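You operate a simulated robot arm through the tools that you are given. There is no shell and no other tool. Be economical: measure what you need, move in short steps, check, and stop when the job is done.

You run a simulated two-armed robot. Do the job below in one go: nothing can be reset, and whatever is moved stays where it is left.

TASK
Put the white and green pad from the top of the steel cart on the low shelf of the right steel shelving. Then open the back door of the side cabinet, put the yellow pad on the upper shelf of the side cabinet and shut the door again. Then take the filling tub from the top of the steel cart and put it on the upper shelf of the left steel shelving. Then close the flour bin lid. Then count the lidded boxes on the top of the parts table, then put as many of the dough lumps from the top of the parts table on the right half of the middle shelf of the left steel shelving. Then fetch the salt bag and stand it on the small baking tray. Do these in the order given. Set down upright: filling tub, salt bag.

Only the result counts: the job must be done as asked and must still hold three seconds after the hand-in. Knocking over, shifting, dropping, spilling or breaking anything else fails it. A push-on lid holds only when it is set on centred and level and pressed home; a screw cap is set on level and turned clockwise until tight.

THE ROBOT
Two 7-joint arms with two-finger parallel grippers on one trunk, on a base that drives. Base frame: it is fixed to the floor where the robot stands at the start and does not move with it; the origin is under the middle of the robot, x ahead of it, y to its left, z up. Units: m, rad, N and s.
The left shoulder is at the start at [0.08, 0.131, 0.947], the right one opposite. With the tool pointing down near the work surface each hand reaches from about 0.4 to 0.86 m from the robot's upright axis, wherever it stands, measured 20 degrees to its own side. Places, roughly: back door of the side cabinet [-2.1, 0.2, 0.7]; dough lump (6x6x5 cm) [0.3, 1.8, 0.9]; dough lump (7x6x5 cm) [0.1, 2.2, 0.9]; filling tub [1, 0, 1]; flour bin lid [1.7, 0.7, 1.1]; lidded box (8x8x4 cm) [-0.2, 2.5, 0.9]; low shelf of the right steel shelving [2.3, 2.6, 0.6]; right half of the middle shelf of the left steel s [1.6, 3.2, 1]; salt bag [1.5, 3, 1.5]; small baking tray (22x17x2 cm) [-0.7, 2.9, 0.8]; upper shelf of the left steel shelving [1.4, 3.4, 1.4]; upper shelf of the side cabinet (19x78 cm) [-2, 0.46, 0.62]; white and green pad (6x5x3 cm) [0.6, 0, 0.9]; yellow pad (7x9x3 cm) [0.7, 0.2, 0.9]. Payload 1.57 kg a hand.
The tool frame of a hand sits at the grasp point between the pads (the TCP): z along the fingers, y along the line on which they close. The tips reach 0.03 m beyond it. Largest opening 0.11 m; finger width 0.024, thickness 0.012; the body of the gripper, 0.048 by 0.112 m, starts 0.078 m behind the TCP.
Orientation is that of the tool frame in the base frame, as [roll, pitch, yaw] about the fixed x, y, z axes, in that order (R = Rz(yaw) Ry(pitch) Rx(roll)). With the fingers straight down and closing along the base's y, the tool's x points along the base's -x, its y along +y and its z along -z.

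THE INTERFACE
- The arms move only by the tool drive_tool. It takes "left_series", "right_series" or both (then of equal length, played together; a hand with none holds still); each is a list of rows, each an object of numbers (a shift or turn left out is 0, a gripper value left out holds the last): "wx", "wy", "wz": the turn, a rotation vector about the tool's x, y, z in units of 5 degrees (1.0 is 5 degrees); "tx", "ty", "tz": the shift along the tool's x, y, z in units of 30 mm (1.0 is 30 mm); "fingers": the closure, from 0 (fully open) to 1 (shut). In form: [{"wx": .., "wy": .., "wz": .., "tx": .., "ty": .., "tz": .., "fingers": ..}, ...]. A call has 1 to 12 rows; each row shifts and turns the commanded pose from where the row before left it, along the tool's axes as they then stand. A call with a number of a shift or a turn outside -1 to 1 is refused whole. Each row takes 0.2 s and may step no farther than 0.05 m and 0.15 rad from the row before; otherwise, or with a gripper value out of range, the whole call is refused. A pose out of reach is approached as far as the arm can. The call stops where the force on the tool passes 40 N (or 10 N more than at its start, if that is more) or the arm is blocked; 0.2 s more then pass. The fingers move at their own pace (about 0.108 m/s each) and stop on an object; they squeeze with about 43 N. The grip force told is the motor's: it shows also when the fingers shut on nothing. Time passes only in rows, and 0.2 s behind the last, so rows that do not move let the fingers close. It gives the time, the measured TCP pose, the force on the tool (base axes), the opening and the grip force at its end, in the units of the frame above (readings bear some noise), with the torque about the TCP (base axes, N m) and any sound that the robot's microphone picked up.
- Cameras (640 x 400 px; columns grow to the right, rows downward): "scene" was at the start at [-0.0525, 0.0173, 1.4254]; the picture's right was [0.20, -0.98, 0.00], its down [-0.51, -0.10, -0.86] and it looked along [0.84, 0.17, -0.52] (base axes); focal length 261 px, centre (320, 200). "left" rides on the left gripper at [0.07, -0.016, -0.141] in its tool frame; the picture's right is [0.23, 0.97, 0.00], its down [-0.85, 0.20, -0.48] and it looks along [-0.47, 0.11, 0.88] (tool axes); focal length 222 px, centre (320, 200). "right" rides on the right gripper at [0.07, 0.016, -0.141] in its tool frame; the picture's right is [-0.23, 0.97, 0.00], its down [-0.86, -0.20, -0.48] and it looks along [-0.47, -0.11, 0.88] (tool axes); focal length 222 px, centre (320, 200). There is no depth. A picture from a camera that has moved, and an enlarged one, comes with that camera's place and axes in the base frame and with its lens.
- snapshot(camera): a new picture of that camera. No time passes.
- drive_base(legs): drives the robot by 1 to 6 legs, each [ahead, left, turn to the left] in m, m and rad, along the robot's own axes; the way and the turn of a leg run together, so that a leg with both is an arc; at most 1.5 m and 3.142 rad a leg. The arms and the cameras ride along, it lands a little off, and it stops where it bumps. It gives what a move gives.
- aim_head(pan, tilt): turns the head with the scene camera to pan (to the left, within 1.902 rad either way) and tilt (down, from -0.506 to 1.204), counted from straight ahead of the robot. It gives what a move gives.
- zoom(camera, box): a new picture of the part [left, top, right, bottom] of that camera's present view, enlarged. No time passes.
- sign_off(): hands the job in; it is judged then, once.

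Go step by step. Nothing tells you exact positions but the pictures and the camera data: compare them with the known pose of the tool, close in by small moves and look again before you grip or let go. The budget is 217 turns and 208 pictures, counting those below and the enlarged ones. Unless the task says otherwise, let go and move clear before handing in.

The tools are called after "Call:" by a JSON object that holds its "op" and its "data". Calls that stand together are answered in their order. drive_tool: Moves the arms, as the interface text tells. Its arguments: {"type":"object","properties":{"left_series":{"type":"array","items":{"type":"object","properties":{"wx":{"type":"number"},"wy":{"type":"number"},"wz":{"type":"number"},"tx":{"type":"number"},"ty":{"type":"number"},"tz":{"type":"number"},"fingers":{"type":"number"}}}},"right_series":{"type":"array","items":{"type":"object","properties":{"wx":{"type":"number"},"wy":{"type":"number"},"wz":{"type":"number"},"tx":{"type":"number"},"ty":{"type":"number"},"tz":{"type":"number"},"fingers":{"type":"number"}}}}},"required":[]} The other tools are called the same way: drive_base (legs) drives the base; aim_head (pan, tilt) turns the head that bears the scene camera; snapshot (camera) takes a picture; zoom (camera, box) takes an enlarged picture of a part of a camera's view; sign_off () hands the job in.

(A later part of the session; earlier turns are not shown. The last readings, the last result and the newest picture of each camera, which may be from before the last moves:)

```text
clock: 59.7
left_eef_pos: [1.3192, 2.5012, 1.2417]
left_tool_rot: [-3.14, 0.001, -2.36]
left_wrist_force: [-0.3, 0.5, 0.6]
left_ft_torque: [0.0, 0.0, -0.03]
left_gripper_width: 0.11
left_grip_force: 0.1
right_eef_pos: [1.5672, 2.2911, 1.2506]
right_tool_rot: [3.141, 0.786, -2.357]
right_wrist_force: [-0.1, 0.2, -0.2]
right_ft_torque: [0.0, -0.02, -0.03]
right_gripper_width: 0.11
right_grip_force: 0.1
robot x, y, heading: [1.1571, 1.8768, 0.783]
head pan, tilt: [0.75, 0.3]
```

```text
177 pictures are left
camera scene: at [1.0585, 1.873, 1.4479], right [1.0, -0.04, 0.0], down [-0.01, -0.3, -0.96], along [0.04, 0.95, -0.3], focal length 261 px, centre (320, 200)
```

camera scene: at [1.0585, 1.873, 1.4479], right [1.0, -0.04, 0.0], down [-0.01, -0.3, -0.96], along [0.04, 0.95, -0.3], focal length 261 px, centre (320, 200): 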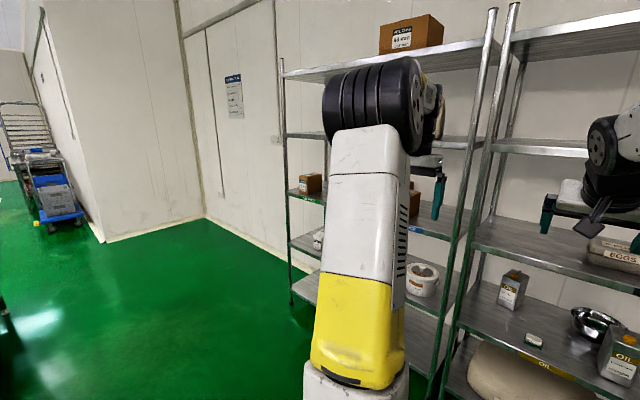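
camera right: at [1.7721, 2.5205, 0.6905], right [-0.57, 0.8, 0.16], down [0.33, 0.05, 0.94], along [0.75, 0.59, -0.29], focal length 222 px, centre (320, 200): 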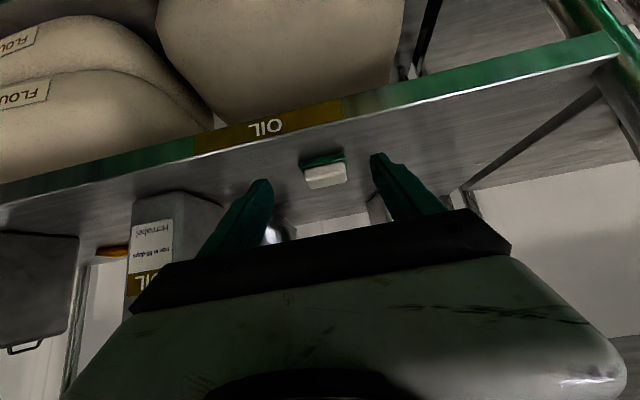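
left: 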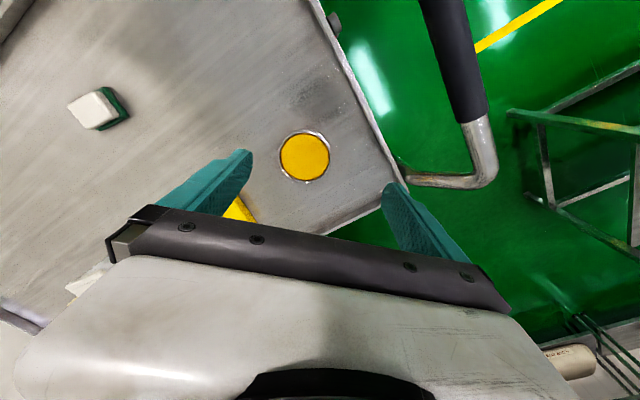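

Call:
{"op": "drive_base", "data": {"legs": [[0, -0.55, 0], [-0.75, 0, 0], [0, 0, 1.57], [0, 0, 1.57]]}}

Call:
{"op": "aim_head", "data": {"pan": 0.0, "tilt": 0.75}}

Call:
{"op": "snapshot", "data": {"camera": "scene"}}

```text
clock: 74.2
left_eef_pos: [0.8618, 0.343, 1.2418]
left_tool_rot: [3.141, 0.0, 0.79]
left_wrist_force: [-0.1, 0.3, 0.2]
left_ft_torque: [0.01, 0.0, -0.01]
left_gripper_width: 0.1099
left_grip_force: 0.1
right_eef_pos: [0.6138, 0.5509, 1.2508]
right_tool_rot: [3.141, 0.785, 0.788]
right_wrist_force: [-0.3, 0.3, -0.6]
right_ft_torque: [-0.03, 0.04, 0.04]
right_gripper_width: 0.11
right_grip_force: 0.1
robot x, y, heading: [1.0204, 0.9686, -2.347]
head pan, tilt: [0.75, 0.3]
```

```text
clock: 75.3
left_eef_pos: [0.8626, 0.3426, 1.242]
left_tool_rot: [-3.141, -0.001, 0.788]
left_wrist_force: [-1.0, -1.0, -0.7]
left_ft_torque: [0.02, 0.01, 0.01]
left_gripper_width: 0.1101
left_grip_force: 0.1
right_eef_pos: [0.612, 0.5504, 1.2502]
right_tool_rot: [-3.141, 0.784, 0.79]
right_wrist_force: [-0.3, -0.2, -0.5]
right_ft_torque: [-0.02, -0.01, 0.02]
right_gripper_width: 0.1099
right_grip_force: 0.1
robot x, y, heading: [1.0207, 0.964, -2.354]
head pan, tilt: [0.0, 0.75]
```

```text
176 pictures are left
camera scene: at [1.0611, 1.0053, 1.4076], right [-0.71, 0.7, 0.0], down [0.48, 0.48, -0.73], along [-0.52, -0.52, -0.68], focal length 261 px, centre (320, 200)
```

scene: 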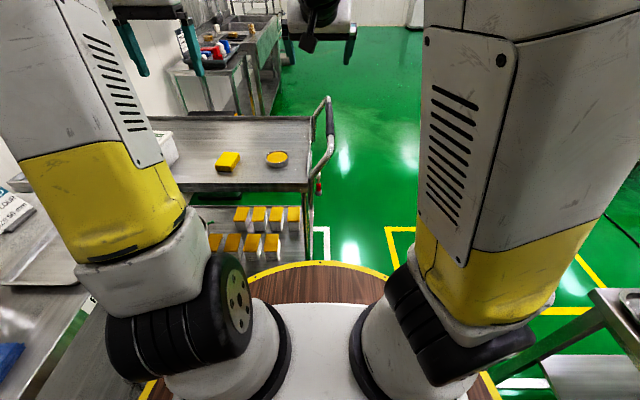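

The yellow pad lies about 0.73 m ahead and 0.33 m left of my axis, well placed for the left hand. I pitch the left hand 45° and go to a pre-grasp.

Call:
{"op": "drive_tool", "data": {"left_series": [{"wy": -1}, {"wy": -1}, {"wy": -1}, {"wy": -1}, {"wy": -1}, {"wy": -1}, {"wy": -1}, {"wy": -1}, {"wy": -1}]}}

Call:
{"op": "drive_tool", "data": {"left_series": [{"tx": 0.474, "tz": 0.969}, {"tx": 0.474, "tz": 0.969}, {"tx": 0.474, "tz": 0.969}, {"tx": 0.474, "tz": 0.969}, {"tx": 0.474, "tz": 0.969}, {"tx": 0.474, "tz": 0.969}, {"tx": 0.474, "tz": 0.969}, {"tx": 0.474, "tz": 0.969}, {"tx": 0.474, "tz": 0.969}, {"tx": 0.474, "tz": 0.969}]}}

Call:
{"op": "snapshot", "data": {"camera": "left"}}

Call:
{"op": "snapshot", "data": {"camera": "scene"}}

```text
clock: 77.3
left_eef_pos: [0.863, 0.3426, 1.2419]
left_tool_rot: [3.14, 0.788, 0.787]
left_wrist_force: [-1.4, 0.5, 0.5]
left_ft_torque: [0.01, -0.02, 0.03]
left_gripper_width: 0.1101
left_grip_force: 0.0
right_eef_pos: [0.6122, 0.5498, 1.2499]
right_tool_rot: [-3.141, 0.786, 0.789]
right_wrist_force: [-0.9, 0.1, -0.1]
right_ft_torque: [0.01, -0.02, -0.01]
right_gripper_width: 0.11
right_grip_force: 0.0
robot x, y, heading: [1.0217, 0.9702, -2.352]
head pan, tilt: [0.0, 0.75]
```

```text
clock: 79.5
left_eef_pos: [0.7874, 0.2675, 0.9342]
left_tool_rot: [3.138, 0.787, 0.787]
left_wrist_force: [0.6, 1.0, 0.6]
left_ft_torque: [-0.01, 0.03, -0.05]
left_gripper_width: 0.1099
left_grip_force: 0.0
right_eef_pos: [0.6122, 0.5517, 1.2505]
right_tool_rot: [-3.141, 0.783, 0.789]
right_wrist_force: [0.4, -0.5, 0.6]
right_ft_torque: [-0.02, 0.02, 0.01]
right_gripper_width: 0.1101
right_grip_force: 0.0
robot x, y, heading: [1.0238, 0.9665, -2.353]
head pan, tilt: [0.0, 0.75]
```

```text
175 pictures are left
camera left: at [0.8813, 0.3851, 0.9858], right [0.8, -0.57, -0.16], down [-0.05, -0.33, 0.94], along [-0.59, -0.75, -0.29], focal length 222 px, centre (320, 200)
```

left: 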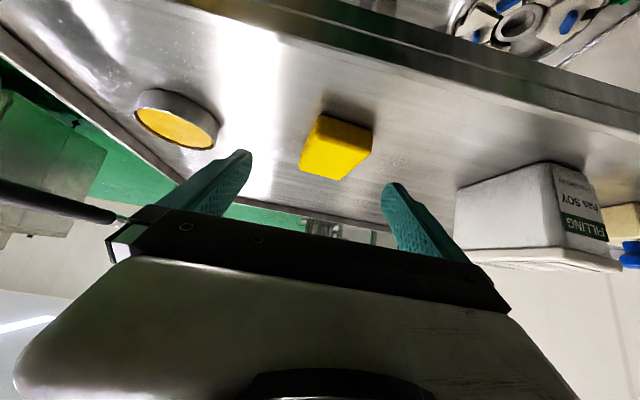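

```text
174 pictures are left
camera scene: at [1.0614, 1.0056, 1.4075], right [-0.71, 0.7, 0.0], down [0.48, 0.48, -0.73], along [-0.52, -0.52, -0.68], focal length 261 px, centre (320, 200)
```

scene: 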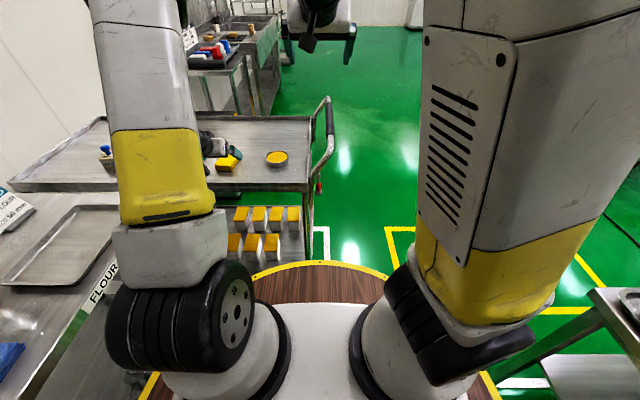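

Call:
{"op": "drive_tool", "data": {"left_series": [{"ty": 0.4}, {"tx": -0.0825, "tz": 0.813}, {"tx": -0.0825, "tz": 0.813}, {"tx": -0.0825, "tz": 0.813}, {"tx": -0.0825, "tz": 0.813}, {}]}}

Call:
{"op": "snapshot", "data": {"camera": "left"}}

```text
clock: 80.9
left_eef_pos: [0.7419, 0.2073, 0.8758]
left_tool_rot: [-3.141, 0.785, 0.789]
left_wrist_force: [-0.7, -0.5, -0.2]
left_ft_torque: [-0.03, -0.04, -0.01]
left_gripper_width: 0.1098
left_grip_force: 0.1
right_eef_pos: [0.6126, 0.551, 1.2503]
right_tool_rot: [-3.141, 0.784, 0.789]
right_wrist_force: [0.2, 0.3, 0.3]
right_ft_torque: [-0.03, 0.0, 0.02]
right_gripper_width: 0.1102
right_grip_force: 0.0
robot x, y, heading: [1.0209, 0.9692, -2.355]
head pan, tilt: [0.0, 0.75]
```

```text
173 pictures are left
camera left: at [0.8358, 0.3243, 0.9255], right [0.8, -0.57, -0.16], down [-0.05, -0.33, 0.94], along [-0.59, -0.75, -0.29], focal length 222 px, centre (320, 200)
```

left: 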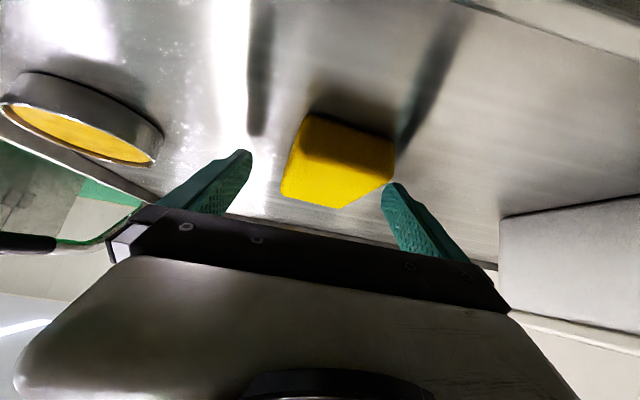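

Call:
{"op": "drive_tool", "data": {"left_series": [{"ty": 0.35}, {"tx": 0.05, "tz": 0.05}, {"fingers": 1}, {"fingers": 1}, {"fingers": 1}, {"fingers": 1}]}}

Call:
{"op": "snapshot", "data": {"camera": "left"}}

```text
clock: 82.3
left_eef_pos: [0.7495, 0.199, 0.8725]
left_tool_rot: [3.141, 0.786, 0.789]
left_wrist_force: [0.2, -0.9, 3.1]
left_ft_torque: [-0.01, 0.04, -0.06]
left_gripper_width: 0.061
left_grip_force: 43.0
right_eef_pos: [0.6119, 0.5511, 1.2502]
right_tool_rot: [-3.14, 0.784, 0.789]
right_wrist_force: [-0.8, 0.0, 0.0]
right_ft_torque: [-0.01, 0.01, 0.03]
right_gripper_width: 0.1099
right_grip_force: 0.0
robot x, y, heading: [1.0204, 0.9671, -2.355]
head pan, tilt: [0.0, 0.75]
```

```text
172 pictures are left
camera left: at [0.8437, 0.3163, 0.9227], right [0.8, -0.57, -0.16], down [-0.05, -0.33, 0.94], along [-0.59, -0.75, -0.29], focal length 222 px, centre (320, 200)
```

left: 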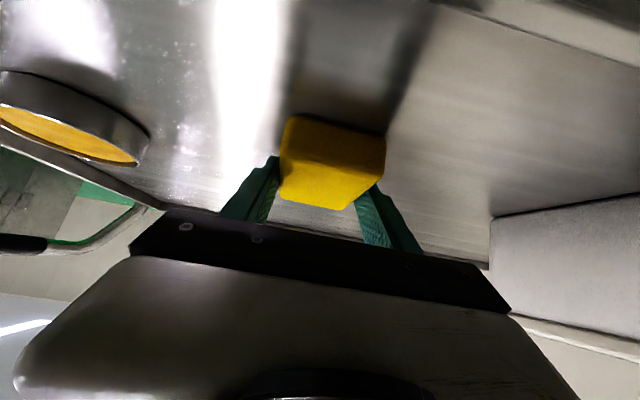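

Yellow pad gripped. I lift it and retrace my way through the gap into the open floor.

Call:
{"op": "drive_tool", "data": {"left_series": [{"tx": -0.87, "tz": -0.87}, {"tx": -0.87, "tz": -0.87}, {"tx": -0.87, "tz": -0.87}, {"tx": -0.87, "tz": -0.87}, {"tx": -0.87, "tz": -0.87}, {"tx": -0.87, "tz": -0.87}, {"tx": -0.87, "tz": -0.87}, {"tx": -0.87, "tz": -0.87}, {"tx": -0.87, "tz": -0.87}]}}

Call:
{"op": "drive_base", "data": {"legs": [[0.414, -0.34, 0], [0.4, -0.25, 0]]}}

Call:
{"op": "aim_head", "data": {"pan": -0.5, "tilt": 0.4}}

Call:
{"op": "snapshot", "data": {"camera": "scene"}}

```text
clock: 84.3
left_eef_pos: [0.7508, 0.2002, 1.203]
left_tool_rot: [3.141, 0.785, 0.79]
left_wrist_force: [0.4, -0.6, -0.9]
left_ft_torque: [-0.01, -0.02, 0.02]
left_gripper_width: 0.0611
left_grip_force: 43.2
right_eef_pos: [0.6119, 0.5502, 1.2505]
right_tool_rot: [3.141, 0.786, 0.788]
right_wrist_force: [-0.6, 0.2, -0.1]
right_ft_torque: [0.04, -0.01, 0.01]
right_gripper_width: 0.11
right_grip_force: 0.1
robot x, y, heading: [1.0217, 0.9667, -2.351]
head pan, tilt: [0.0, 0.75]
```

```text
clock: 89.8
left_eef_pos: [-0.2499, 0.0421, 1.2024]
left_tool_rot: [-3.141, 0.784, 0.784]
left_wrist_force: [0.4, 0.5, -0.6]
left_ft_torque: [-0.01, 0.02, -0.01]
left_gripper_width: 0.061
left_grip_force: 42.9
right_eef_pos: [-0.3865, 0.3931, 1.2497]
right_tool_rot: [3.141, 0.785, 0.785]
right_wrist_force: [-0.2, -0.2, 0.5]
right_ft_torque: [0.03, 0.01, 0.0]
right_gripper_width: 0.1101
right_grip_force: 0.2
robot x, y, heading: [0.0222, 0.811, -2.353]
head pan, tilt: [0.0, 0.75]
```

```text
clock: 90.8
left_eef_pos: [-0.2502, 0.0417, 1.2027]
left_tool_rot: [3.142, 0.785, 0.783]
left_wrist_force: [-0.4, 0.0, -0.7]
left_ft_torque: [0.01, -0.01, 0.01]
left_gripper_width: 0.0609
left_grip_force: 42.8
right_eef_pos: [-0.3879, 0.3933, 1.2509]
right_tool_rot: [-3.14, 0.785, 0.786]
right_wrist_force: [0.9, -0.4, 0.6]
right_ft_torque: [-0.05, -0.02, 0.01]
right_gripper_width: 0.11
right_grip_force: 0.1
robot x, y, heading: [0.0226, 0.8079, -2.359]
head pan, tilt: [-0.499, 0.4]
```

```text
171 pictures are left
camera scene: at [0.0327, 0.8788, 1.4386], right [-0.28, 0.96, 0.0], down [0.37, 0.11, -0.92], along [-0.88, -0.26, -0.39], focal length 261 px, centre (320, 200)
```

scene: 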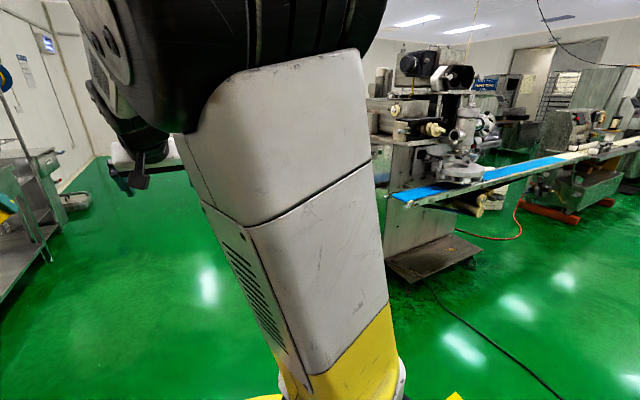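

The right arm blocks the view toward the cabinet, so I turn to face it.

Call:
{"op": "drive_base", "data": {"legs": [[0, 0, -0.65]]}}

Call:
{"op": "aim_head", "data": {"pan": 0.1, "tilt": 0.4}}

Call:
{"op": "snapshot", "data": {"camera": "scene"}}

```text
clock: 92.9
left_eef_pos: [-0.6573, 0.3624, 1.2028]
left_tool_rot: [-3.14, 0.785, 0.134]
left_wrist_force: [0.5, -0.4, -0.3]
left_ft_torque: [-0.02, 0.02, -0.01]
left_gripper_width: 0.0606
left_grip_force: 43.2
right_eef_pos: [-0.5539, 0.727, 1.2499]
right_tool_rot: [-3.141, 0.786, 0.136]
right_wrist_force: [0.4, 0.3, 0.6]
right_ft_torque: [0.0, 0.0, 0.0]
right_gripper_width: 0.11
right_grip_force: 0.0
robot x, y, heading: [0.024, 0.8079, -3.004]
head pan, tilt: [-0.499, 0.4]
```

```text
clock: 93.9
left_eef_pos: [-0.6574, 0.362, 1.2026]
left_tool_rot: [3.141, 0.786, 0.133]
left_wrist_force: [0.3, -0.6, -0.3]
left_ft_torque: [0.03, 0.01, 0.02]
left_gripper_width: 0.0609
left_grip_force: 43.6
right_eef_pos: [-0.5542, 0.7256, 1.2502]
right_tool_rot: [3.141, 0.786, 0.137]
right_wrist_force: [0.7, -0.5, 0.1]
right_ft_torque: [-0.03, 0.02, 0.01]
right_gripper_width: 0.1099
right_grip_force: 0.0
robot x, y, heading: [0.0229, 0.8045, -3.01]
head pan, tilt: [0.099, 0.4]
```

```text
170 pictures are left
camera scene: at [0.071, 0.8036, 1.4387], right [-0.23, 0.97, 0.0], down [0.38, 0.09, -0.92], along [-0.9, -0.21, -0.39], focal length 261 px, centre (320, 200)
```

scene: 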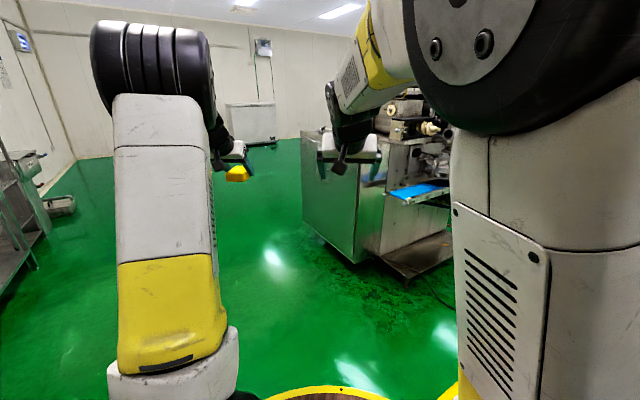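

That steel body is the side cabinet, and its left face (the back) looks along (0.7, -0.7). I turn to face +135° and strafe to stand in front of that face.

Call:
{"op": "drive_base", "data": {"legs": [[0, 0, -0.917], [0, 1.4, 0], [0, 0.3, 0]]}}

Call:
{"op": "aim_head", "data": {"pan": 0.0, "tilt": 0.5}}

Call:
{"op": "snapshot", "data": {"camera": "scene"}}

```text
clock: 104.9
left_eef_pos: [-1.9555, -0.0908, 1.2022]
left_tool_rot: [3.14, 0.786, -0.805]
left_wrist_force: [0.0, 0.4, -0.5]
left_ft_torque: [0.0, 0.02, 0.02]
left_gripper_width: 0.0608
left_grip_force: 43.0
right_eef_pos: [-1.6005, 0.0415, 1.2508]
right_tool_rot: [-3.141, 0.784, -0.803]
right_wrist_force: [0.2, -0.5, -0.3]
right_ft_torque: [0.0, -0.01, 0.02]
right_gripper_width: 0.1098
right_grip_force: 0.0
robot x, y, heading: [-1.1929, -0.3754, 2.335]
head pan, tilt: [0.099, 0.4]
```

```text
clock: 105.6
left_eef_pos: [-1.9547, -0.0904, 1.2021]
left_tool_rot: [-3.14, 0.786, -0.806]
left_wrist_force: [-0.6, -0.1, -0.2]
left_ft_torque: [-0.02, 0.03, 0.03]
left_gripper_width: 0.0608
left_grip_force: 43.2
right_eef_pos: [-1.6002, 0.0407, 1.2501]
right_tool_rot: [3.142, 0.786, -0.804]
right_wrist_force: [0.6, 0.6, 0.6]
right_ft_torque: [-0.01, 0.0, -0.05]
right_gripper_width: 0.1102
right_grip_force: 0.1
robot x, y, heading: [-1.1945, -0.3763, 2.337]
head pan, tilt: [0.0, 0.499]
```

```text
169 pictures are left
camera scene: at [-1.161, -0.4138, 1.4296], right [0.72, 0.69, 0.0], down [0.33, -0.34, -0.88], along [-0.61, 0.63, -0.48], focal length 261 px, centre (320, 200)
```

scene: 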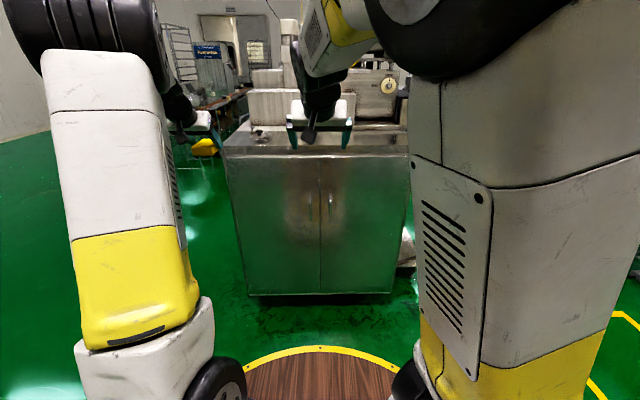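

Call:
{"op": "zoom", "data": {"camera": "scene", "box": [215, 120, 425, 300]}}

```text
2.22 times, centred on (320, 210) of scene
camera zoom: at [-1.161, -0.4138, 1.4296], right [0.72, 0.69, 0.0], down [0.33, -0.34, -0.88], along [-0.61, 0.63, -0.48], focal length 581 px, centre (320, 178)
```

zoom: 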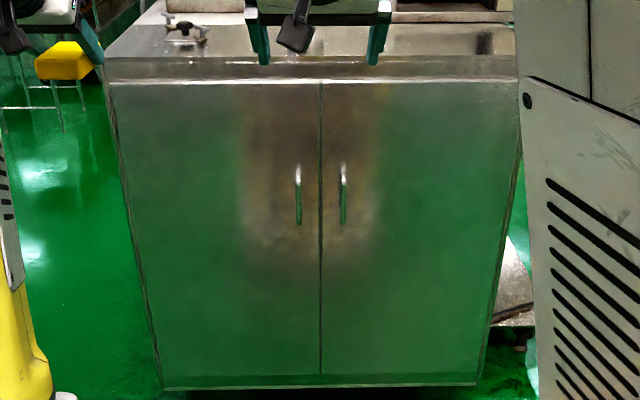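

Two cabinet doors with vertical bar handles. The listed door spot matches the left one, hinged at its left side. I take a wrist view to get the distance.

Call:
{"op": "snapshot", "data": {"camera": "right"}}

Call:
{"op": "snapshot", "data": {"camera": "left"}}

```text
167 pictures are left
camera right: at [-1.5086, -0.0783, 1.3009], right [-0.81, -0.56, 0.16], down [-0.04, 0.33, 0.94], along [-0.58, 0.76, -0.29], focal length 222 px, centre (320, 200)
```

right: 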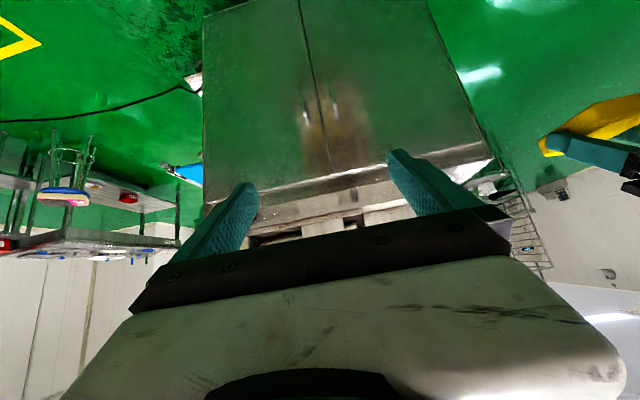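

```text
166 pictures are left
camera left: at [-1.8393, -0.1863, 1.2537], right [-0.59, -0.79, -0.16], down [-0.33, 0.05, 0.94], along [-0.74, 0.61, -0.29], focal length 222 px, centre (320, 200)
```

left: 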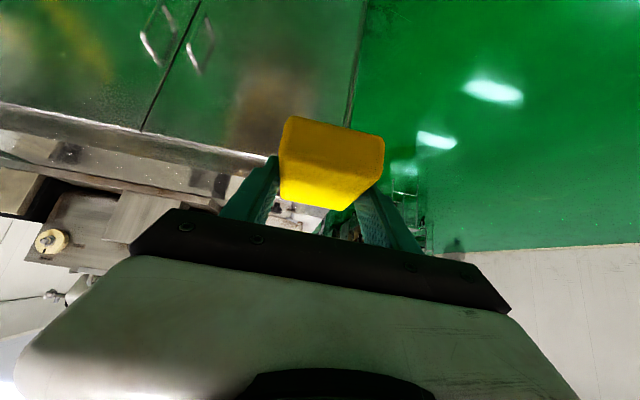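

Call:
{"op": "zoom", "data": {"camera": "right", "box": [260, 60, 400, 200]}}

Call:
{"op": "zoom", "data": {"camera": "scene", "box": [290, 180, 350, 230]}}

Call:
{"op": "zoom", "data": {"camera": "left", "box": [100, 0, 260, 100]}}

```text
2.86 times, centred on (330, 130) of right
camera zoom: at [-1.5086, -0.0783, 1.3009], right [-0.81, -0.56, 0.16], down [-0.04, 0.33, 0.94], along [-0.58, 0.76, -0.29], focal length 635 px, centre (291, 400)
```

zoom: 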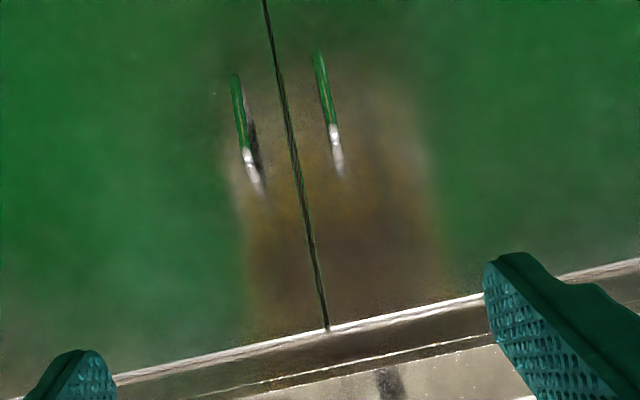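

```text
8.00 times, centred on (320, 205) of scene
camera zoom: at [-1.161, -0.4138, 1.4296], right [0.72, 0.69, 0.0], down [0.33, -0.34, -0.88], along [-0.61, 0.63, -0.48], focal length 2090 px, centre (320, 160)
```

zoom: 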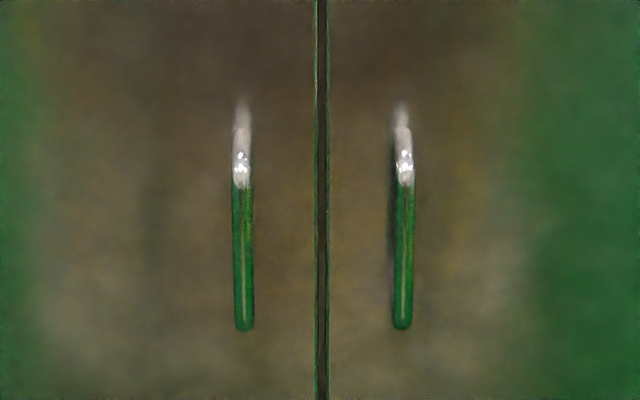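

```text
4.00 times, centred on (180, 50) of left
camera zoom: at [-1.8393, -0.1863, 1.2537], right [-0.59, -0.79, -0.16], down [-0.33, 0.05, 0.94], along [-0.74, 0.61, -0.29], focal length 888 px, centre (880, 800)
```

zoom: 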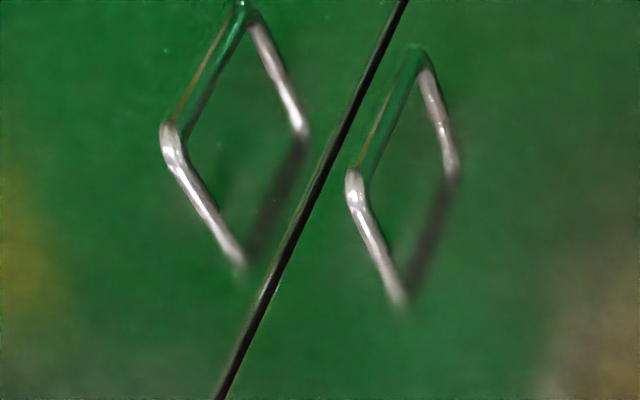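

The left handle's bar is about 1.02 m ahead, z 0.73–0.82, with the hinge about 0.37 m to its left. I tuck the left hand back, turn the right hand level and drive in closer.

Call:
{"op": "drive_tool", "data": {"left_series": [{"tx": 0.7, "tz": -0.7}, {"tx": 0.7, "tz": -0.7}, {"tx": 0.7, "tz": -0.7}, {"tx": 0.7, "tz": -0.7}, {"tx": 0.7, "tz": -0.7}, {}, {}, {}, {}], "right_series": [{"wy": -1}, {"wy": -1}, {"wy": -1}, {"wy": -1}, {"wy": -1}, {"wy": -1}, {"wy": -1}, {"wy": -1}, {"wy": -1}]}}

Call:
{"op": "drive_base", "data": {"legs": [[0, 0.13, 0.015], [0.23, 0, 0]]}}

Call:
{"op": "drive_tool", "data": {"right_series": [{"tz": 0.8, "ty": -0.55}, {"tz": 0.8, "ty": -0.55}, {"tz": 0.8, "ty": -0.55}, {"tz": 0.8, "ty": -0.55}, {"tx": 1}, {"tx": 1}, {"tx": 1}, {"tx": 1}, {"tx": 1}, {"tx": 1}, {"tx": 1}]}}

Call:
{"op": "snapshot", "data": {"camera": "scene"}}

Call:
{"op": "snapshot", "data": {"camera": "right"}}

```text
clock: 107.6
left_eef_pos: [-1.8523, -0.1966, 1.2029]
left_tool_rot: [-3.141, 0.786, -0.804]
left_wrist_force: [0.0, -0.7, 0.1]
left_ft_torque: [0.01, 0.04, -0.01]
left_gripper_width: 0.0609
left_grip_force: 42.8
right_eef_pos: [-1.6005, 0.0422, 1.2495]
right_tool_rot: [0.317, 1.57, 2.653]
right_wrist_force: [0.6, -0.1, 0.0]
right_ft_torque: [-0.02, -0.03, 0.02]
right_gripper_width: 0.1097
right_grip_force: 0.1
robot x, y, heading: [-1.1939, -0.3762, 2.34]
head pan, tilt: [0.0, 0.499]
```

```text
clock: 110.2
left_eef_pos: [-2.1083, -0.1366, 1.2035]
left_tool_rot: [-3.141, 0.785, -0.791]
left_wrist_force: [-0.4, 0.4, -0.6]
left_ft_torque: [0.03, -0.03, -0.02]
left_gripper_width: 0.0605
left_grip_force: 43.4
right_eef_pos: [-1.8608, 0.1058, 1.2499]
right_tool_rot: [-2.61, 1.57, -0.255]
right_wrist_force: [0.0, 0.4, 0.9]
right_ft_torque: [0.01, -0.02, -0.03]
right_gripper_width: 0.1098
right_grip_force: 0.2
robot x, y, heading: [-1.4443, -0.3065, 2.352]
head pan, tilt: [0.0, 0.499]
```

```text
clock: 112.6
left_eef_pos: [-2.1074, -0.1365, 1.2039]
left_tool_rot: [3.141, 0.785, -0.792]
left_wrist_force: [-0.3, 0.5, -0.8]
left_ft_torque: [0.0, 0.02, 0.05]
left_gripper_width: 0.0609
left_grip_force: 42.6
right_eef_pos: [-1.8813, 0.2182, 1.0416]
right_tool_rot: [-2.921, 1.57, -0.569]
right_wrist_force: [-0.1, -0.4, 0.3]
right_ft_torque: [-0.05, -0.04, -0.01]
right_gripper_width: 0.11
right_grip_force: 0.1
robot x, y, heading: [-1.447, -0.3069, 2.354]
head pan, tilt: [0.0, 0.499]
```

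```text
162 pictures are left
camera scene: at [-1.4131, -0.3438, 1.4295], right [0.71, 0.7, 0.0], down [0.34, -0.34, -0.88], along [-0.62, 0.62, -0.48], focal length 261 px, centre (320, 200)
```

scene: 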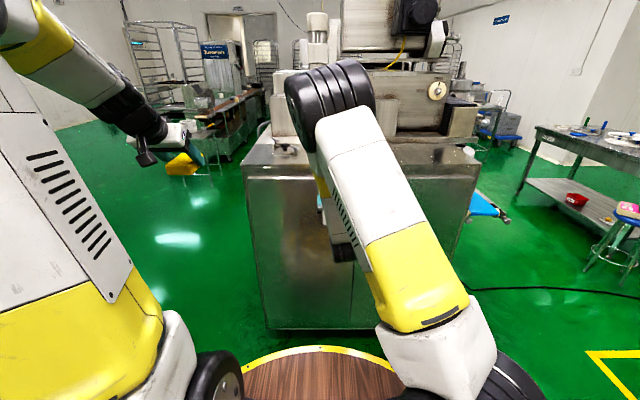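

```text
161 pictures are left
camera right: at [-1.7934, 0.1068, 0.9714], right [-0.69, -0.69, 0.23], down [0.48, -0.2, 0.85], along [-0.54, 0.7, 0.47], focal length 222 px, centre (320, 200)
```

right: 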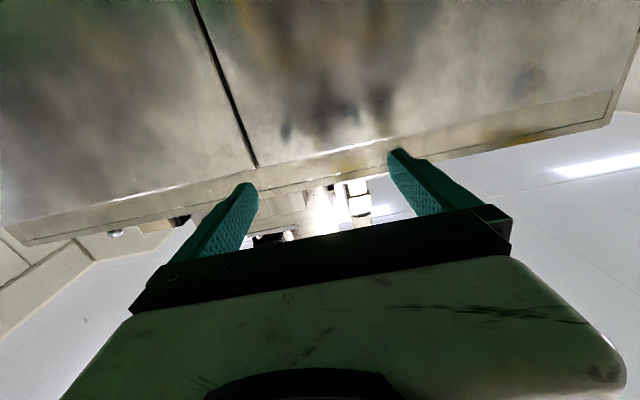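

Call:
{"op": "drive_tool", "data": {"right_series": [{"tx": 1, "ty": -0.28}, {"tx": 1, "ty": -0.28}, {"tx": 1, "ty": -0.28}, {"tx": 1, "ty": -0.28}, {"tx": 1}, {"tx": 1}, {"tx": 1}, {"tx": 1}, {"tx": 0.9}]}}

Call:
{"op": "snapshot", "data": {"camera": "scene"}}

Call:
{"op": "snapshot", "data": {"camera": "right"}}

```text
clock: 114.6
left_eef_pos: [-2.1072, -0.1359, 1.2023]
left_tool_rot: [-3.14, 0.785, -0.79]
left_wrist_force: [0.2, -0.6, 0.7]
left_ft_torque: [-0.01, -0.02, 0.0]
left_gripper_width: 0.0609
left_grip_force: 42.7
right_eef_pos: [-1.8562, 0.2448, 0.7716]
right_tool_rot: [-2.333, 1.571, 0.017]
right_wrist_force: [-0.6, 1.1, 0.0]
right_ft_torque: [0.01, 0.01, -0.01]
right_gripper_width: 0.11
right_grip_force: 0.1
robot x, y, heading: [-1.446, -0.3077, 2.35]
head pan, tilt: [0.0, 0.499]
```

```text
160 pictures are left
camera scene: at [-1.4132, -0.3437, 1.4295], right [0.71, 0.7, 0.0], down [0.34, -0.34, -0.88], along [-0.62, 0.62, -0.48], focal length 261 px, centre (320, 200)
```

scene: 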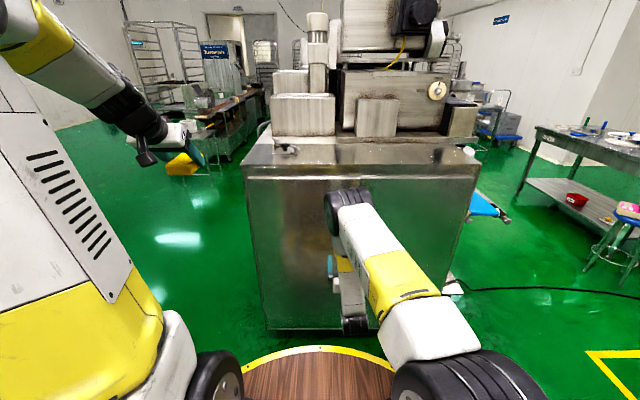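

```text
159 pictures are left
camera right: at [-1.7689, 0.1319, 0.7027], right [-0.69, -0.69, 0.23], down [0.48, -0.2, 0.86], along [-0.54, 0.7, 0.47], focal length 222 px, centre (320, 200)
```

right: 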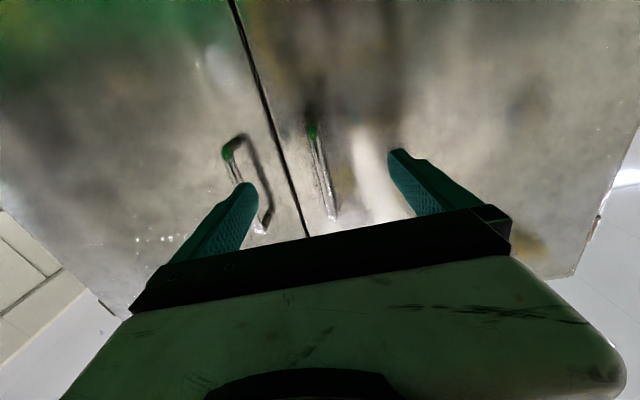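

The handle is centred between the fingers. I narrow them a bit and advance to the bar.

Call:
{"op": "drive_tool", "data": {"right_series": [{"tx": -0.35, "fingers": 0.42}, {"tz": 0.8}, {"tz": 0.8}, {"tz": 0.8}, {"tz": 0.8}]}}

Call:
{"op": "snapshot", "data": {"camera": "right"}}

```text
clock: 115.8
left_eef_pos: [-2.1081, -0.136, 1.2038]
left_tool_rot: [-3.141, 0.785, -0.79]
left_wrist_force: [-0.2, -0.2, -0.6]
left_ft_torque: [0.01, -0.03, 0.0]
left_gripper_width: 0.0609
left_grip_force: 43.1
right_eef_pos: [-1.9241, 0.3105, 0.783]
right_tool_rot: [-1.015, 1.571, 1.336]
right_wrist_force: [3.8, -3.4, 2.4]
right_ft_torque: [0.03, 0.1, 0.19]
right_gripper_width: 0.0631
right_grip_force: 0.1
robot x, y, heading: [-1.4461, -0.31, 2.354]
head pan, tilt: [0.0, 0.499]
```

```text
158 pictures are left
camera right: at [-1.8362, 0.1976, 0.7134], right [-0.69, -0.69, 0.23], down [0.48, -0.2, 0.86], along [-0.54, 0.7, 0.47], focal length 222 px, centre (320, 200)
```

right: 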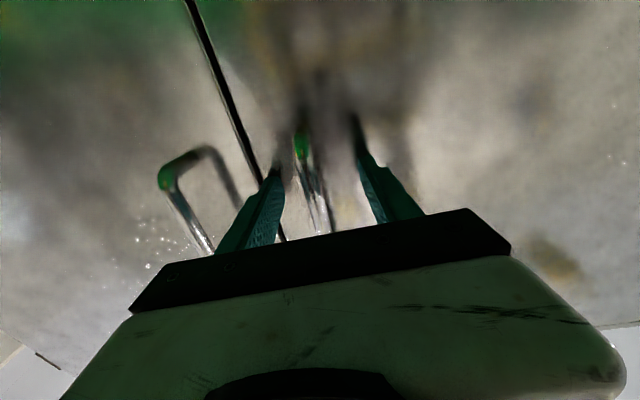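

The bar is between the fingers and the tips just touch the door. Close.

Call:
{"op": "drive_tool", "data": {"right_series": [{"tz": -0.1}, {"fingers": 1}, {"fingers": 1}, {"fingers": 1}, {"fingers": 1}]}}

Call:
{"op": "snapshot", "data": {"camera": "right"}}

```text
clock: 117.0
left_eef_pos: [-2.1062, -0.1344, 1.2036]
left_tool_rot: [3.141, 0.787, -0.79]
left_wrist_force: [0.4, -0.1, -0.6]
left_ft_torque: [0.02, -0.02, -0.04]
left_gripper_width: 0.0608
left_grip_force: 43.3
right_eef_pos: [-1.9198, 0.3106, 0.7838]
right_tool_rot: [1.282, 1.569, -2.651]
right_wrist_force: [14.4, 12.3, 0.9]
right_ft_torque: [-0.07, 0.02, 0.08]
right_gripper_width: 0.0118
right_grip_force: 28.6
robot x, y, heading: [-1.4479, -0.3045, 2.354]
head pan, tilt: [0.0, 0.499]
```

```text
157 pictures are left
camera right: at [-1.8323, 0.1977, 0.7132], right [-0.69, -0.68, 0.23], down [0.48, -0.2, 0.86], along [-0.54, 0.7, 0.47], focal length 222 px, centre (320, 200)
```

right: 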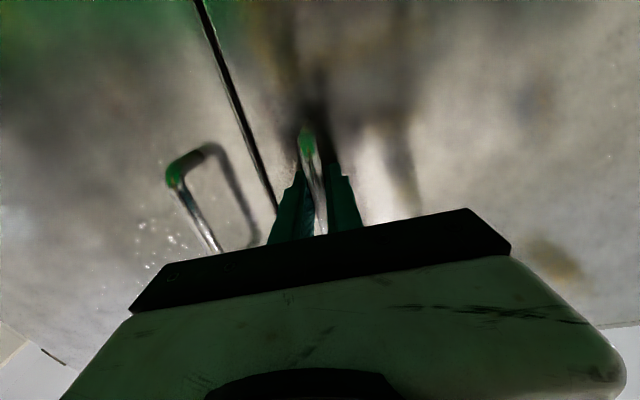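

Gripped. I relieve the side load and pull the door along its arc.

Call:
{"op": "drive_tool", "data": {"right_series": [{"ty": -0.13}, {"wx": 0.42, "tz": -0.45, "ty": 0.01}, {"wx": 0.84, "tz": -0.9, "ty": 0.033}, {"wx": 0.84, "tz": -0.9, "ty": 0.033}]}}

```text
clock: 118.0
left_eef_pos: [-2.1084, -0.1376, 1.2032]
left_tool_rot: [3.141, 0.787, -0.788]
left_wrist_force: [0.0, 0.2, -0.3]
left_ft_torque: [-0.02, -0.01, -0.01]
left_gripper_width: 0.0608
left_grip_force: 42.9
right_eef_pos: [-1.8821, 0.2548, 0.7823]
right_tool_rot: [2.19, 1.566, -1.913]
right_wrist_force: [-17.6, -9.9, -4.9]
right_ft_torque: [-0.07, -0.37, 0.02]
right_gripper_width: 0.0118
right_grip_force: 29.5
robot x, y, heading: [-1.4488, -0.3091, 2.356]
head pan, tilt: [0.0, 0.499]
```

Call:
{"op": "drive_tool", "data": {"right_series": [{"ty": 0.1}, {"wx": 0.84, "tz": -0.88, "ty": 0.045}, {"wx": 0.84, "tz": -0.88, "ty": 0.045}, {"wx": 0.84, "tz": -0.88, "ty": 0.045}, {"wx": 0.84, "tz": -0.88, "ty": 0.045}]}}

Call:
{"op": "snapshot", "data": {"camera": "scene"}}

```text
clock: 118.9
left_eef_pos: [-2.109, -0.1371, 1.2028]
left_tool_rot: [-3.141, 0.785, -0.789]
left_wrist_force: [-0.1, 0.0, -0.8]
left_ft_torque: [0.0, -0.02, 0.0]
left_gripper_width: 0.0609
left_grip_force: 43.3
right_eef_pos: [-1.8554, 0.1964, 0.7833]
right_tool_rot: [2.191, 1.565, -2.087]
right_wrist_force: [-2.4, -0.7, -4.4]
right_ft_torque: [0.22, -0.4, 0.09]
right_gripper_width: 0.0119
right_grip_force: 29.0
robot x, y, heading: [-1.4466, -0.3085, 2.356]
head pan, tilt: [0.0, 0.499]
stopped in row 4 (right hand): the force on the tool passed its limit at 43 N (the readings are from after the stop); the commanded pose is now the measured one
```

```text
156 pictures are left
camera scene: at [-1.414, -0.3436, 1.4295], right [0.71, 0.7, 0.0], down [0.34, -0.34, -0.88], along [-0.62, 0.62, -0.48], focal length 261 px, centre (320, 200)
```

scene: 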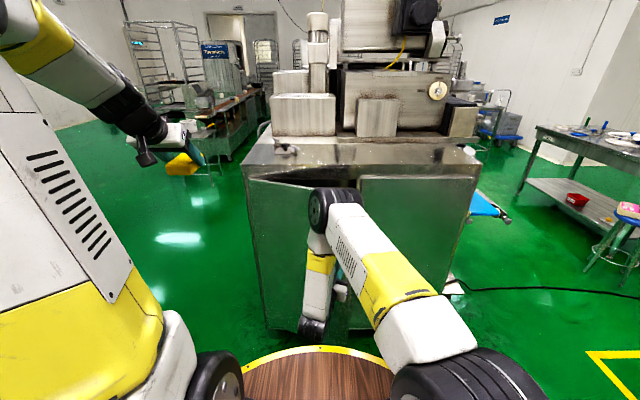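

The door is about 25° open. I realign the hand with the true arc (radius ≈0.34) and keep pulling.

Call:
{"op": "drive_tool", "data": {"right_series": [{"wx": 0.8}, {"wx": 0.84, "tz": -0.8, "ty": 0.05}, {"wx": 0.84, "tz": -0.8, "ty": 0.05}, {"wx": 0.84, "tz": -0.8, "ty": 0.05}]}}

```text
clock: 119.9
left_eef_pos: [-2.1086, -0.1367, 1.2031]
left_tool_rot: [3.141, 0.787, -0.788]
left_wrist_force: [-1.0, 0.7, -2.2]
left_ft_torque: [-0.02, -0.01, 0.0]
left_gripper_width: 0.0609
left_grip_force: 42.2
right_eef_pos: [-1.8383, 0.1269, 0.7828]
right_tool_rot: [2.429, 1.56, -2.139]
right_wrist_force: [-11.5, -1.5, -7.2]
right_ft_torque: [0.38, -0.63, 0.04]
right_gripper_width: 0.012
right_grip_force: 29.4
robot x, y, heading: [-1.4439, -0.3052, 2.352]
head pan, tilt: [0.0, 0.499]
```

Call:
{"op": "drive_tool", "data": {"right_series": [{"wx": 0.84, "tz": -0.8, "ty": 0.06}, {"wx": 0.84, "tz": -0.8, "ty": 0.06}, {"wx": 0.84, "tz": -0.8, "ty": 0.06}, {"wx": 0.84, "tz": -0.8, "ty": 0.06}]}}

Call:
{"op": "snapshot", "data": {"camera": "scene"}}

Call:
{"op": "snapshot", "data": {"camera": "right"}}

```text
clock: 120.9
left_eef_pos: [-2.1075, -0.1358, 1.2046]
left_tool_rot: [3.14, 0.784, -0.791]
left_wrist_force: [-0.8, 0.2, 0.0]
left_ft_torque: [-0.03, -0.01, 0.0]
left_gripper_width: 0.061
left_grip_force: 42.8
right_eef_pos: [-1.8379, 0.0312, 0.7847]
right_tool_rot: [-2.777, 1.563, -1.363]
right_wrist_force: [34.4, -5.0, -20.3]
right_ft_torque: [0.23, 0.25, 0.12]
right_gripper_width: 0.0117
right_grip_force: 29.3
robot x, y, heading: [-1.4454, -0.3087, 2.347]
head pan, tilt: [0.0, 0.499]
```

```text
155 pictures are left
camera scene: at [-1.4123, -0.3434, 1.4295], right [0.71, 0.7, 0.0], down [0.34, -0.34, -0.88], along [-0.62, 0.62, -0.48], focal length 261 px, centre (320, 200)
```

scene: 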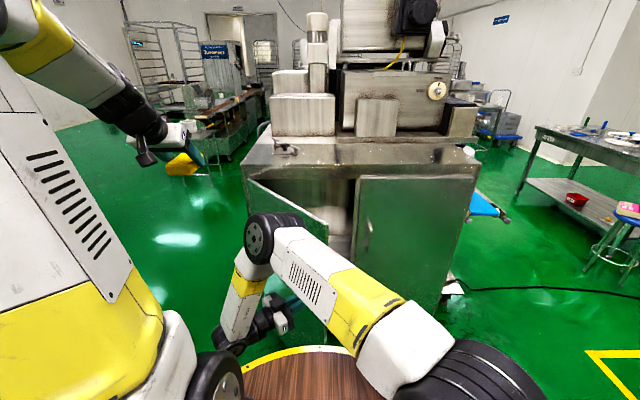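

```text
154 pictures are left
camera right: at [-1.8762, -0.1079, 0.7148], right [-0.96, 0.15, 0.22], down [0.12, -0.5, 0.86], along [0.24, 0.85, 0.46], focal length 222 px, centre (320, 200)
```

right: 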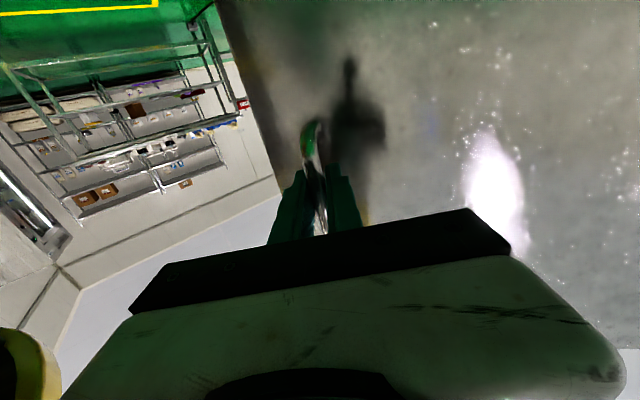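

The door is about 55° open. I let go of the handle, go up and over the door, and will push it further from inside.

Call:
{"op": "drive_tool", "data": {"right_series": [{"fingers": 0.5}, {"fingers": 0.5}, {"tz": -0.8}, {"tz": -0.8}, {"tz": -0.8}, {"tx": -1}, {"tx": -1}, {"tx": -1}, {"tx": -1}, {"tx": -1}, {"tx": -1}, {"tx": -1}]}}

Call:
{"op": "drive_tool", "data": {"right_series": [{"tx": -1, "fingers": 1}, {"tx": -1}, {"tx": -1}, {"tx": -1}, {"tx": -1}, {"tx": -1}, {"tx": -1}]}}

Call:
{"op": "drive_tool", "data": {"right_series": [{"wx": -1}, {"wx": -1}, {"wx": -1}, {"wx": -1}, {"wx": -1}, {"wx": -1}, {"wx": -1}, {"wx": -1}, {"wx": -1}, {"wx": -1}]}}

Call:
{"op": "snapshot", "data": {"camera": "scene"}}

```text
clock: 123.5
left_eef_pos: [-2.1074, -0.1367, 1.2025]
left_tool_rot: [-3.141, 0.785, -0.788]
left_wrist_force: [-0.1, -0.1, -0.3]
left_ft_torque: [0.01, -0.04, -0.01]
left_gripper_width: 0.0611
left_grip_force: 43.0
right_eef_pos: [-1.8506, -0.0379, 0.9946]
right_tool_rot: [2.674, 1.566, -2.188]
right_wrist_force: [0.7, -0.6, 0.6]
right_ft_torque: [0.0, -0.01, 0.04]
right_gripper_width: 0.0551
right_grip_force: 0.0
robot x, y, heading: [-1.4449, -0.3047, 2.355]
head pan, tilt: [0.0, 0.499]
```

```text
clock: 125.1
left_eef_pos: [-2.1086, -0.1381, 1.2048]
left_tool_rot: [-3.141, 0.785, -0.788]
left_wrist_force: [0.2, -0.8, -0.1]
left_ft_torque: [0.03, -0.03, 0.01]
left_gripper_width: 0.0608
left_grip_force: 42.7
right_eef_pos: [-1.8522, -0.0372, 1.2074]
right_tool_rot: [2.627, 1.566, -2.236]
right_wrist_force: [-0.1, -0.3, 0.3]
right_ft_torque: [-0.01, 0.03, -0.07]
right_gripper_width: 0.0001
right_grip_force: 21.6
robot x, y, heading: [-1.4467, -0.3113, 2.352]
head pan, tilt: [0.0, 0.499]
```

```text
clock: 127.3
left_eef_pos: [-2.1072, -0.1368, 1.2031]
left_tool_rot: [3.141, 0.786, -0.788]
left_wrist_force: [0.6, -0.7, -1.0]
left_ft_torque: [0.01, -0.02, -0.02]
left_gripper_width: 0.0608
left_grip_force: 43.2
right_eef_pos: [-1.8505, -0.0383, 1.2041]
right_tool_rot: [1.722, 1.562, -2.265]
right_wrist_force: [-0.3, -0.2, -0.4]
right_ft_torque: [0.02, 0.05, -0.03]
right_gripper_width: 0.0
right_grip_force: 21.1
robot x, y, heading: [-1.4451, -0.3081, 2.352]
head pan, tilt: [0.0, 0.499]
```

```text
153 pictures are left
camera scene: at [-1.4136, -0.3438, 1.4295], right [0.71, 0.7, 0.0], down [0.34, -0.34, -0.88], along [-0.62, 0.62, -0.48], focal length 261 px, centre (320, 200)
```

scene: 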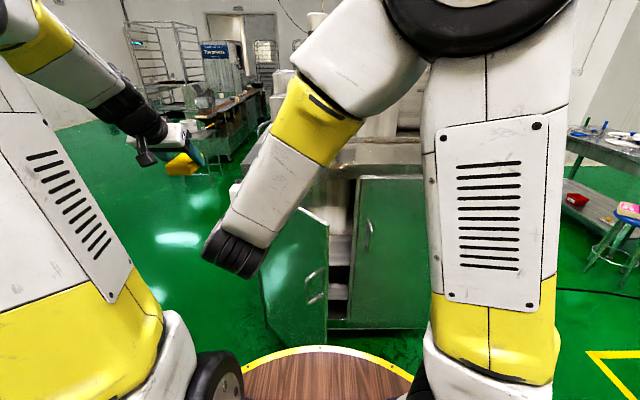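

Now I move the closed hand to the inside of the door, lower it, and will push left.

Call:
{"op": "drive_tool", "data": {"right_series": [{"ty": -1}, {"ty": -1}, {"ty": -1}, {"ty": -1}, {"ty": -1}, {"ty": -1}, {"ty": -1}, {"ty": -0.5, "tz": 0.85}, {"tz": 0.85}, {"tz": 0.85}, {"tz": 0.85}]}}

Call:
{"op": "drive_tool", "data": {"right_series": [{"tx": 1}, {"tx": 1}, {"tx": 1}, {"tx": 1}, {"tx": 1}, {"tx": 1}, {"tx": 1}, {"tx": 1}, {"tx": 1}, {"tx": 1}, {"tx": 1}, {"tx": 1}]}}

Call:
{"op": "snapshot", "data": {"camera": "scene"}}

Call:
{"op": "snapshot", "data": {"camera": "right"}}

```text
clock: 129.7
left_eef_pos: [-2.1078, -0.137, 1.2027]
left_tool_rot: [-3.141, 0.785, -0.788]
left_wrist_force: [0.3, -0.5, -0.9]
left_ft_torque: [0.02, -0.01, -0.04]
left_gripper_width: 0.0608
left_grip_force: 43.2
right_eef_pos: [-1.8433, 0.1888, 1.2561]
right_tool_rot: [1.708, 1.564, -2.281]
right_wrist_force: [0.1, 0.0, 1.0]
right_ft_torque: [-0.01, -0.01, -0.01]
right_gripper_width: 0.0002
right_grip_force: 21.6
right hand out of reach, approached as far as the arm can: row 2, 3, 4, 5, 6, 7
robot x, y, heading: [-1.4487, -0.3078, 2.35]
head pan, tilt: [0.0, 0.499]
```

```text
clock: 131.2
left_eef_pos: [-2.1086, -0.1373, 1.2018]
left_tool_rot: [3.141, 0.786, -0.789]
left_wrist_force: [0.1, 0.4, -0.7]
left_ft_torque: [-0.02, 0.01, -0.03]
left_gripper_width: 0.0607
left_grip_force: 42.8
right_eef_pos: [-1.8422, 0.1909, 1.0771]
right_tool_rot: [0.724, 1.548, 3.015]
right_wrist_force: [2.4, -0.2, 6.3]
right_ft_torque: [-0.83, -0.4, 0.29]
right_gripper_width: 0.0
right_grip_force: 21.5
robot x, y, heading: [-1.4472, -0.3089, 2.349]
head pan, tilt: [0.0, 0.499]
stopped in row 7 (right hand): the force on the tool passed its limit at 76 N (the readings are from after the stop); the commanded pose is now the measured one
```

```text
152 pictures are left
camera scene: at [-1.4132, -0.3438, 1.4295], right [0.71, 0.7, 0.0], down [0.34, -0.34, -0.88], along [-0.62, 0.62, -0.48], focal length 261 px, centre (320, 200)
```

scene: 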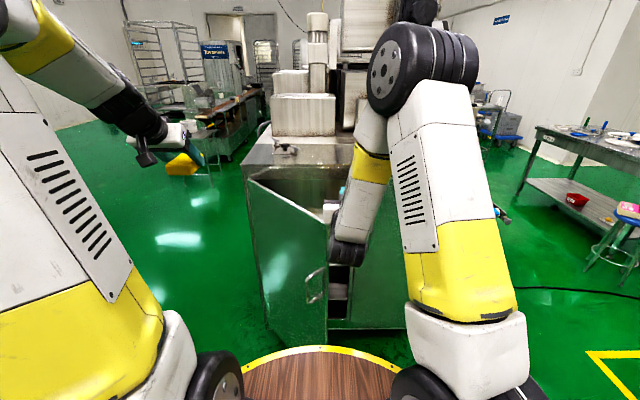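

```text
151 pictures are left
camera right: at [-1.7639, 0.0731, 1.0056], right [-0.73, -0.64, 0.24], down [0.48, -0.23, 0.84], along [-0.49, 0.73, 0.48], focal length 222 px, centre (320, 200)
```

right: 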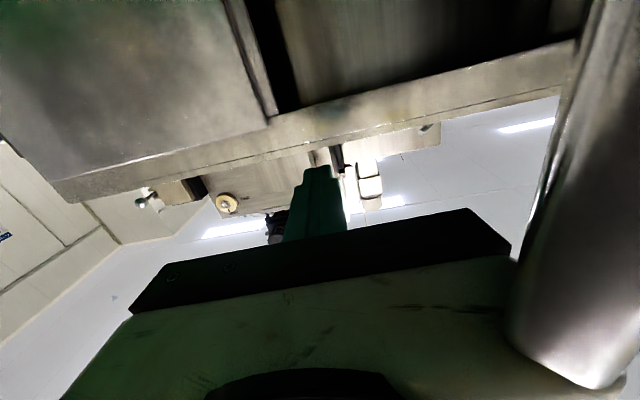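

The wrist caught the door's top edge. I lift a little, move right, and come down again clear of it.

Call:
{"op": "drive_tool", "data": {"right_series": [{"tx": -1}, {"tx": -0.5}, {"ty": -0.9}, {"ty": -0.9}, {"ty": -0.9}]}}

Call:
{"op": "snapshot", "data": {"camera": "scene"}}

Call:
{"op": "snapshot", "data": {"camera": "right"}}

```text
clock: 132.4
left_eef_pos: [-2.1088, -0.1364, 1.2026]
left_tool_rot: [3.141, 0.784, -0.789]
left_wrist_force: [0.1, -0.9, -0.7]
left_ft_torque: [0.02, -0.01, 0.0]
left_gripper_width: 0.0605
left_grip_force: 43.4
right_eef_pos: [-1.7821, 0.2441, 1.1205]
right_tool_rot: [0.751, 1.549, 3.043]
right_wrist_force: [-0.5, 0.3, -0.4]
right_ft_torque: [0.02, -0.02, 0.0]
right_gripper_width: 0.0
right_grip_force: 21.3
robot x, y, heading: [-1.4463, -0.3111, 2.352]
head pan, tilt: [0.0, 0.499]
```

```text
150 pictures are left
camera scene: at [-1.4137, -0.3438, 1.4295], right [0.71, 0.7, 0.0], down [0.34, -0.34, -0.88], along [-0.62, 0.62, -0.48], focal length 261 px, centre (320, 200)
```

scene: 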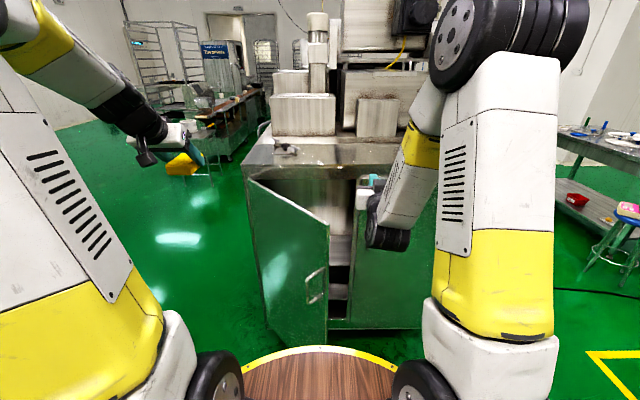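

```text
149 pictures are left
camera right: at [-1.7025, 0.1265, 1.0495], right [-0.73, -0.64, 0.24], down [0.48, -0.23, 0.84], along [-0.49, 0.73, 0.48], focal length 222 px, centre (320, 200)
```

right: 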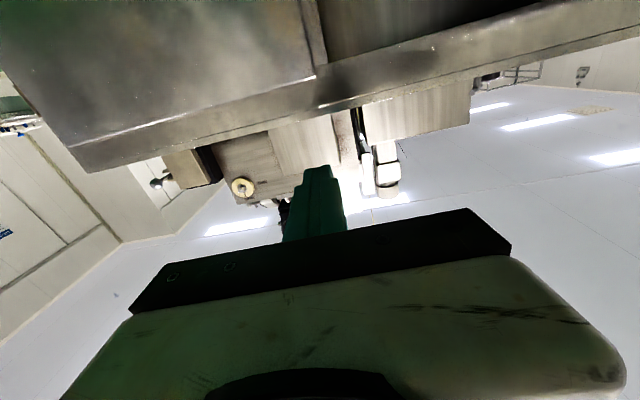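

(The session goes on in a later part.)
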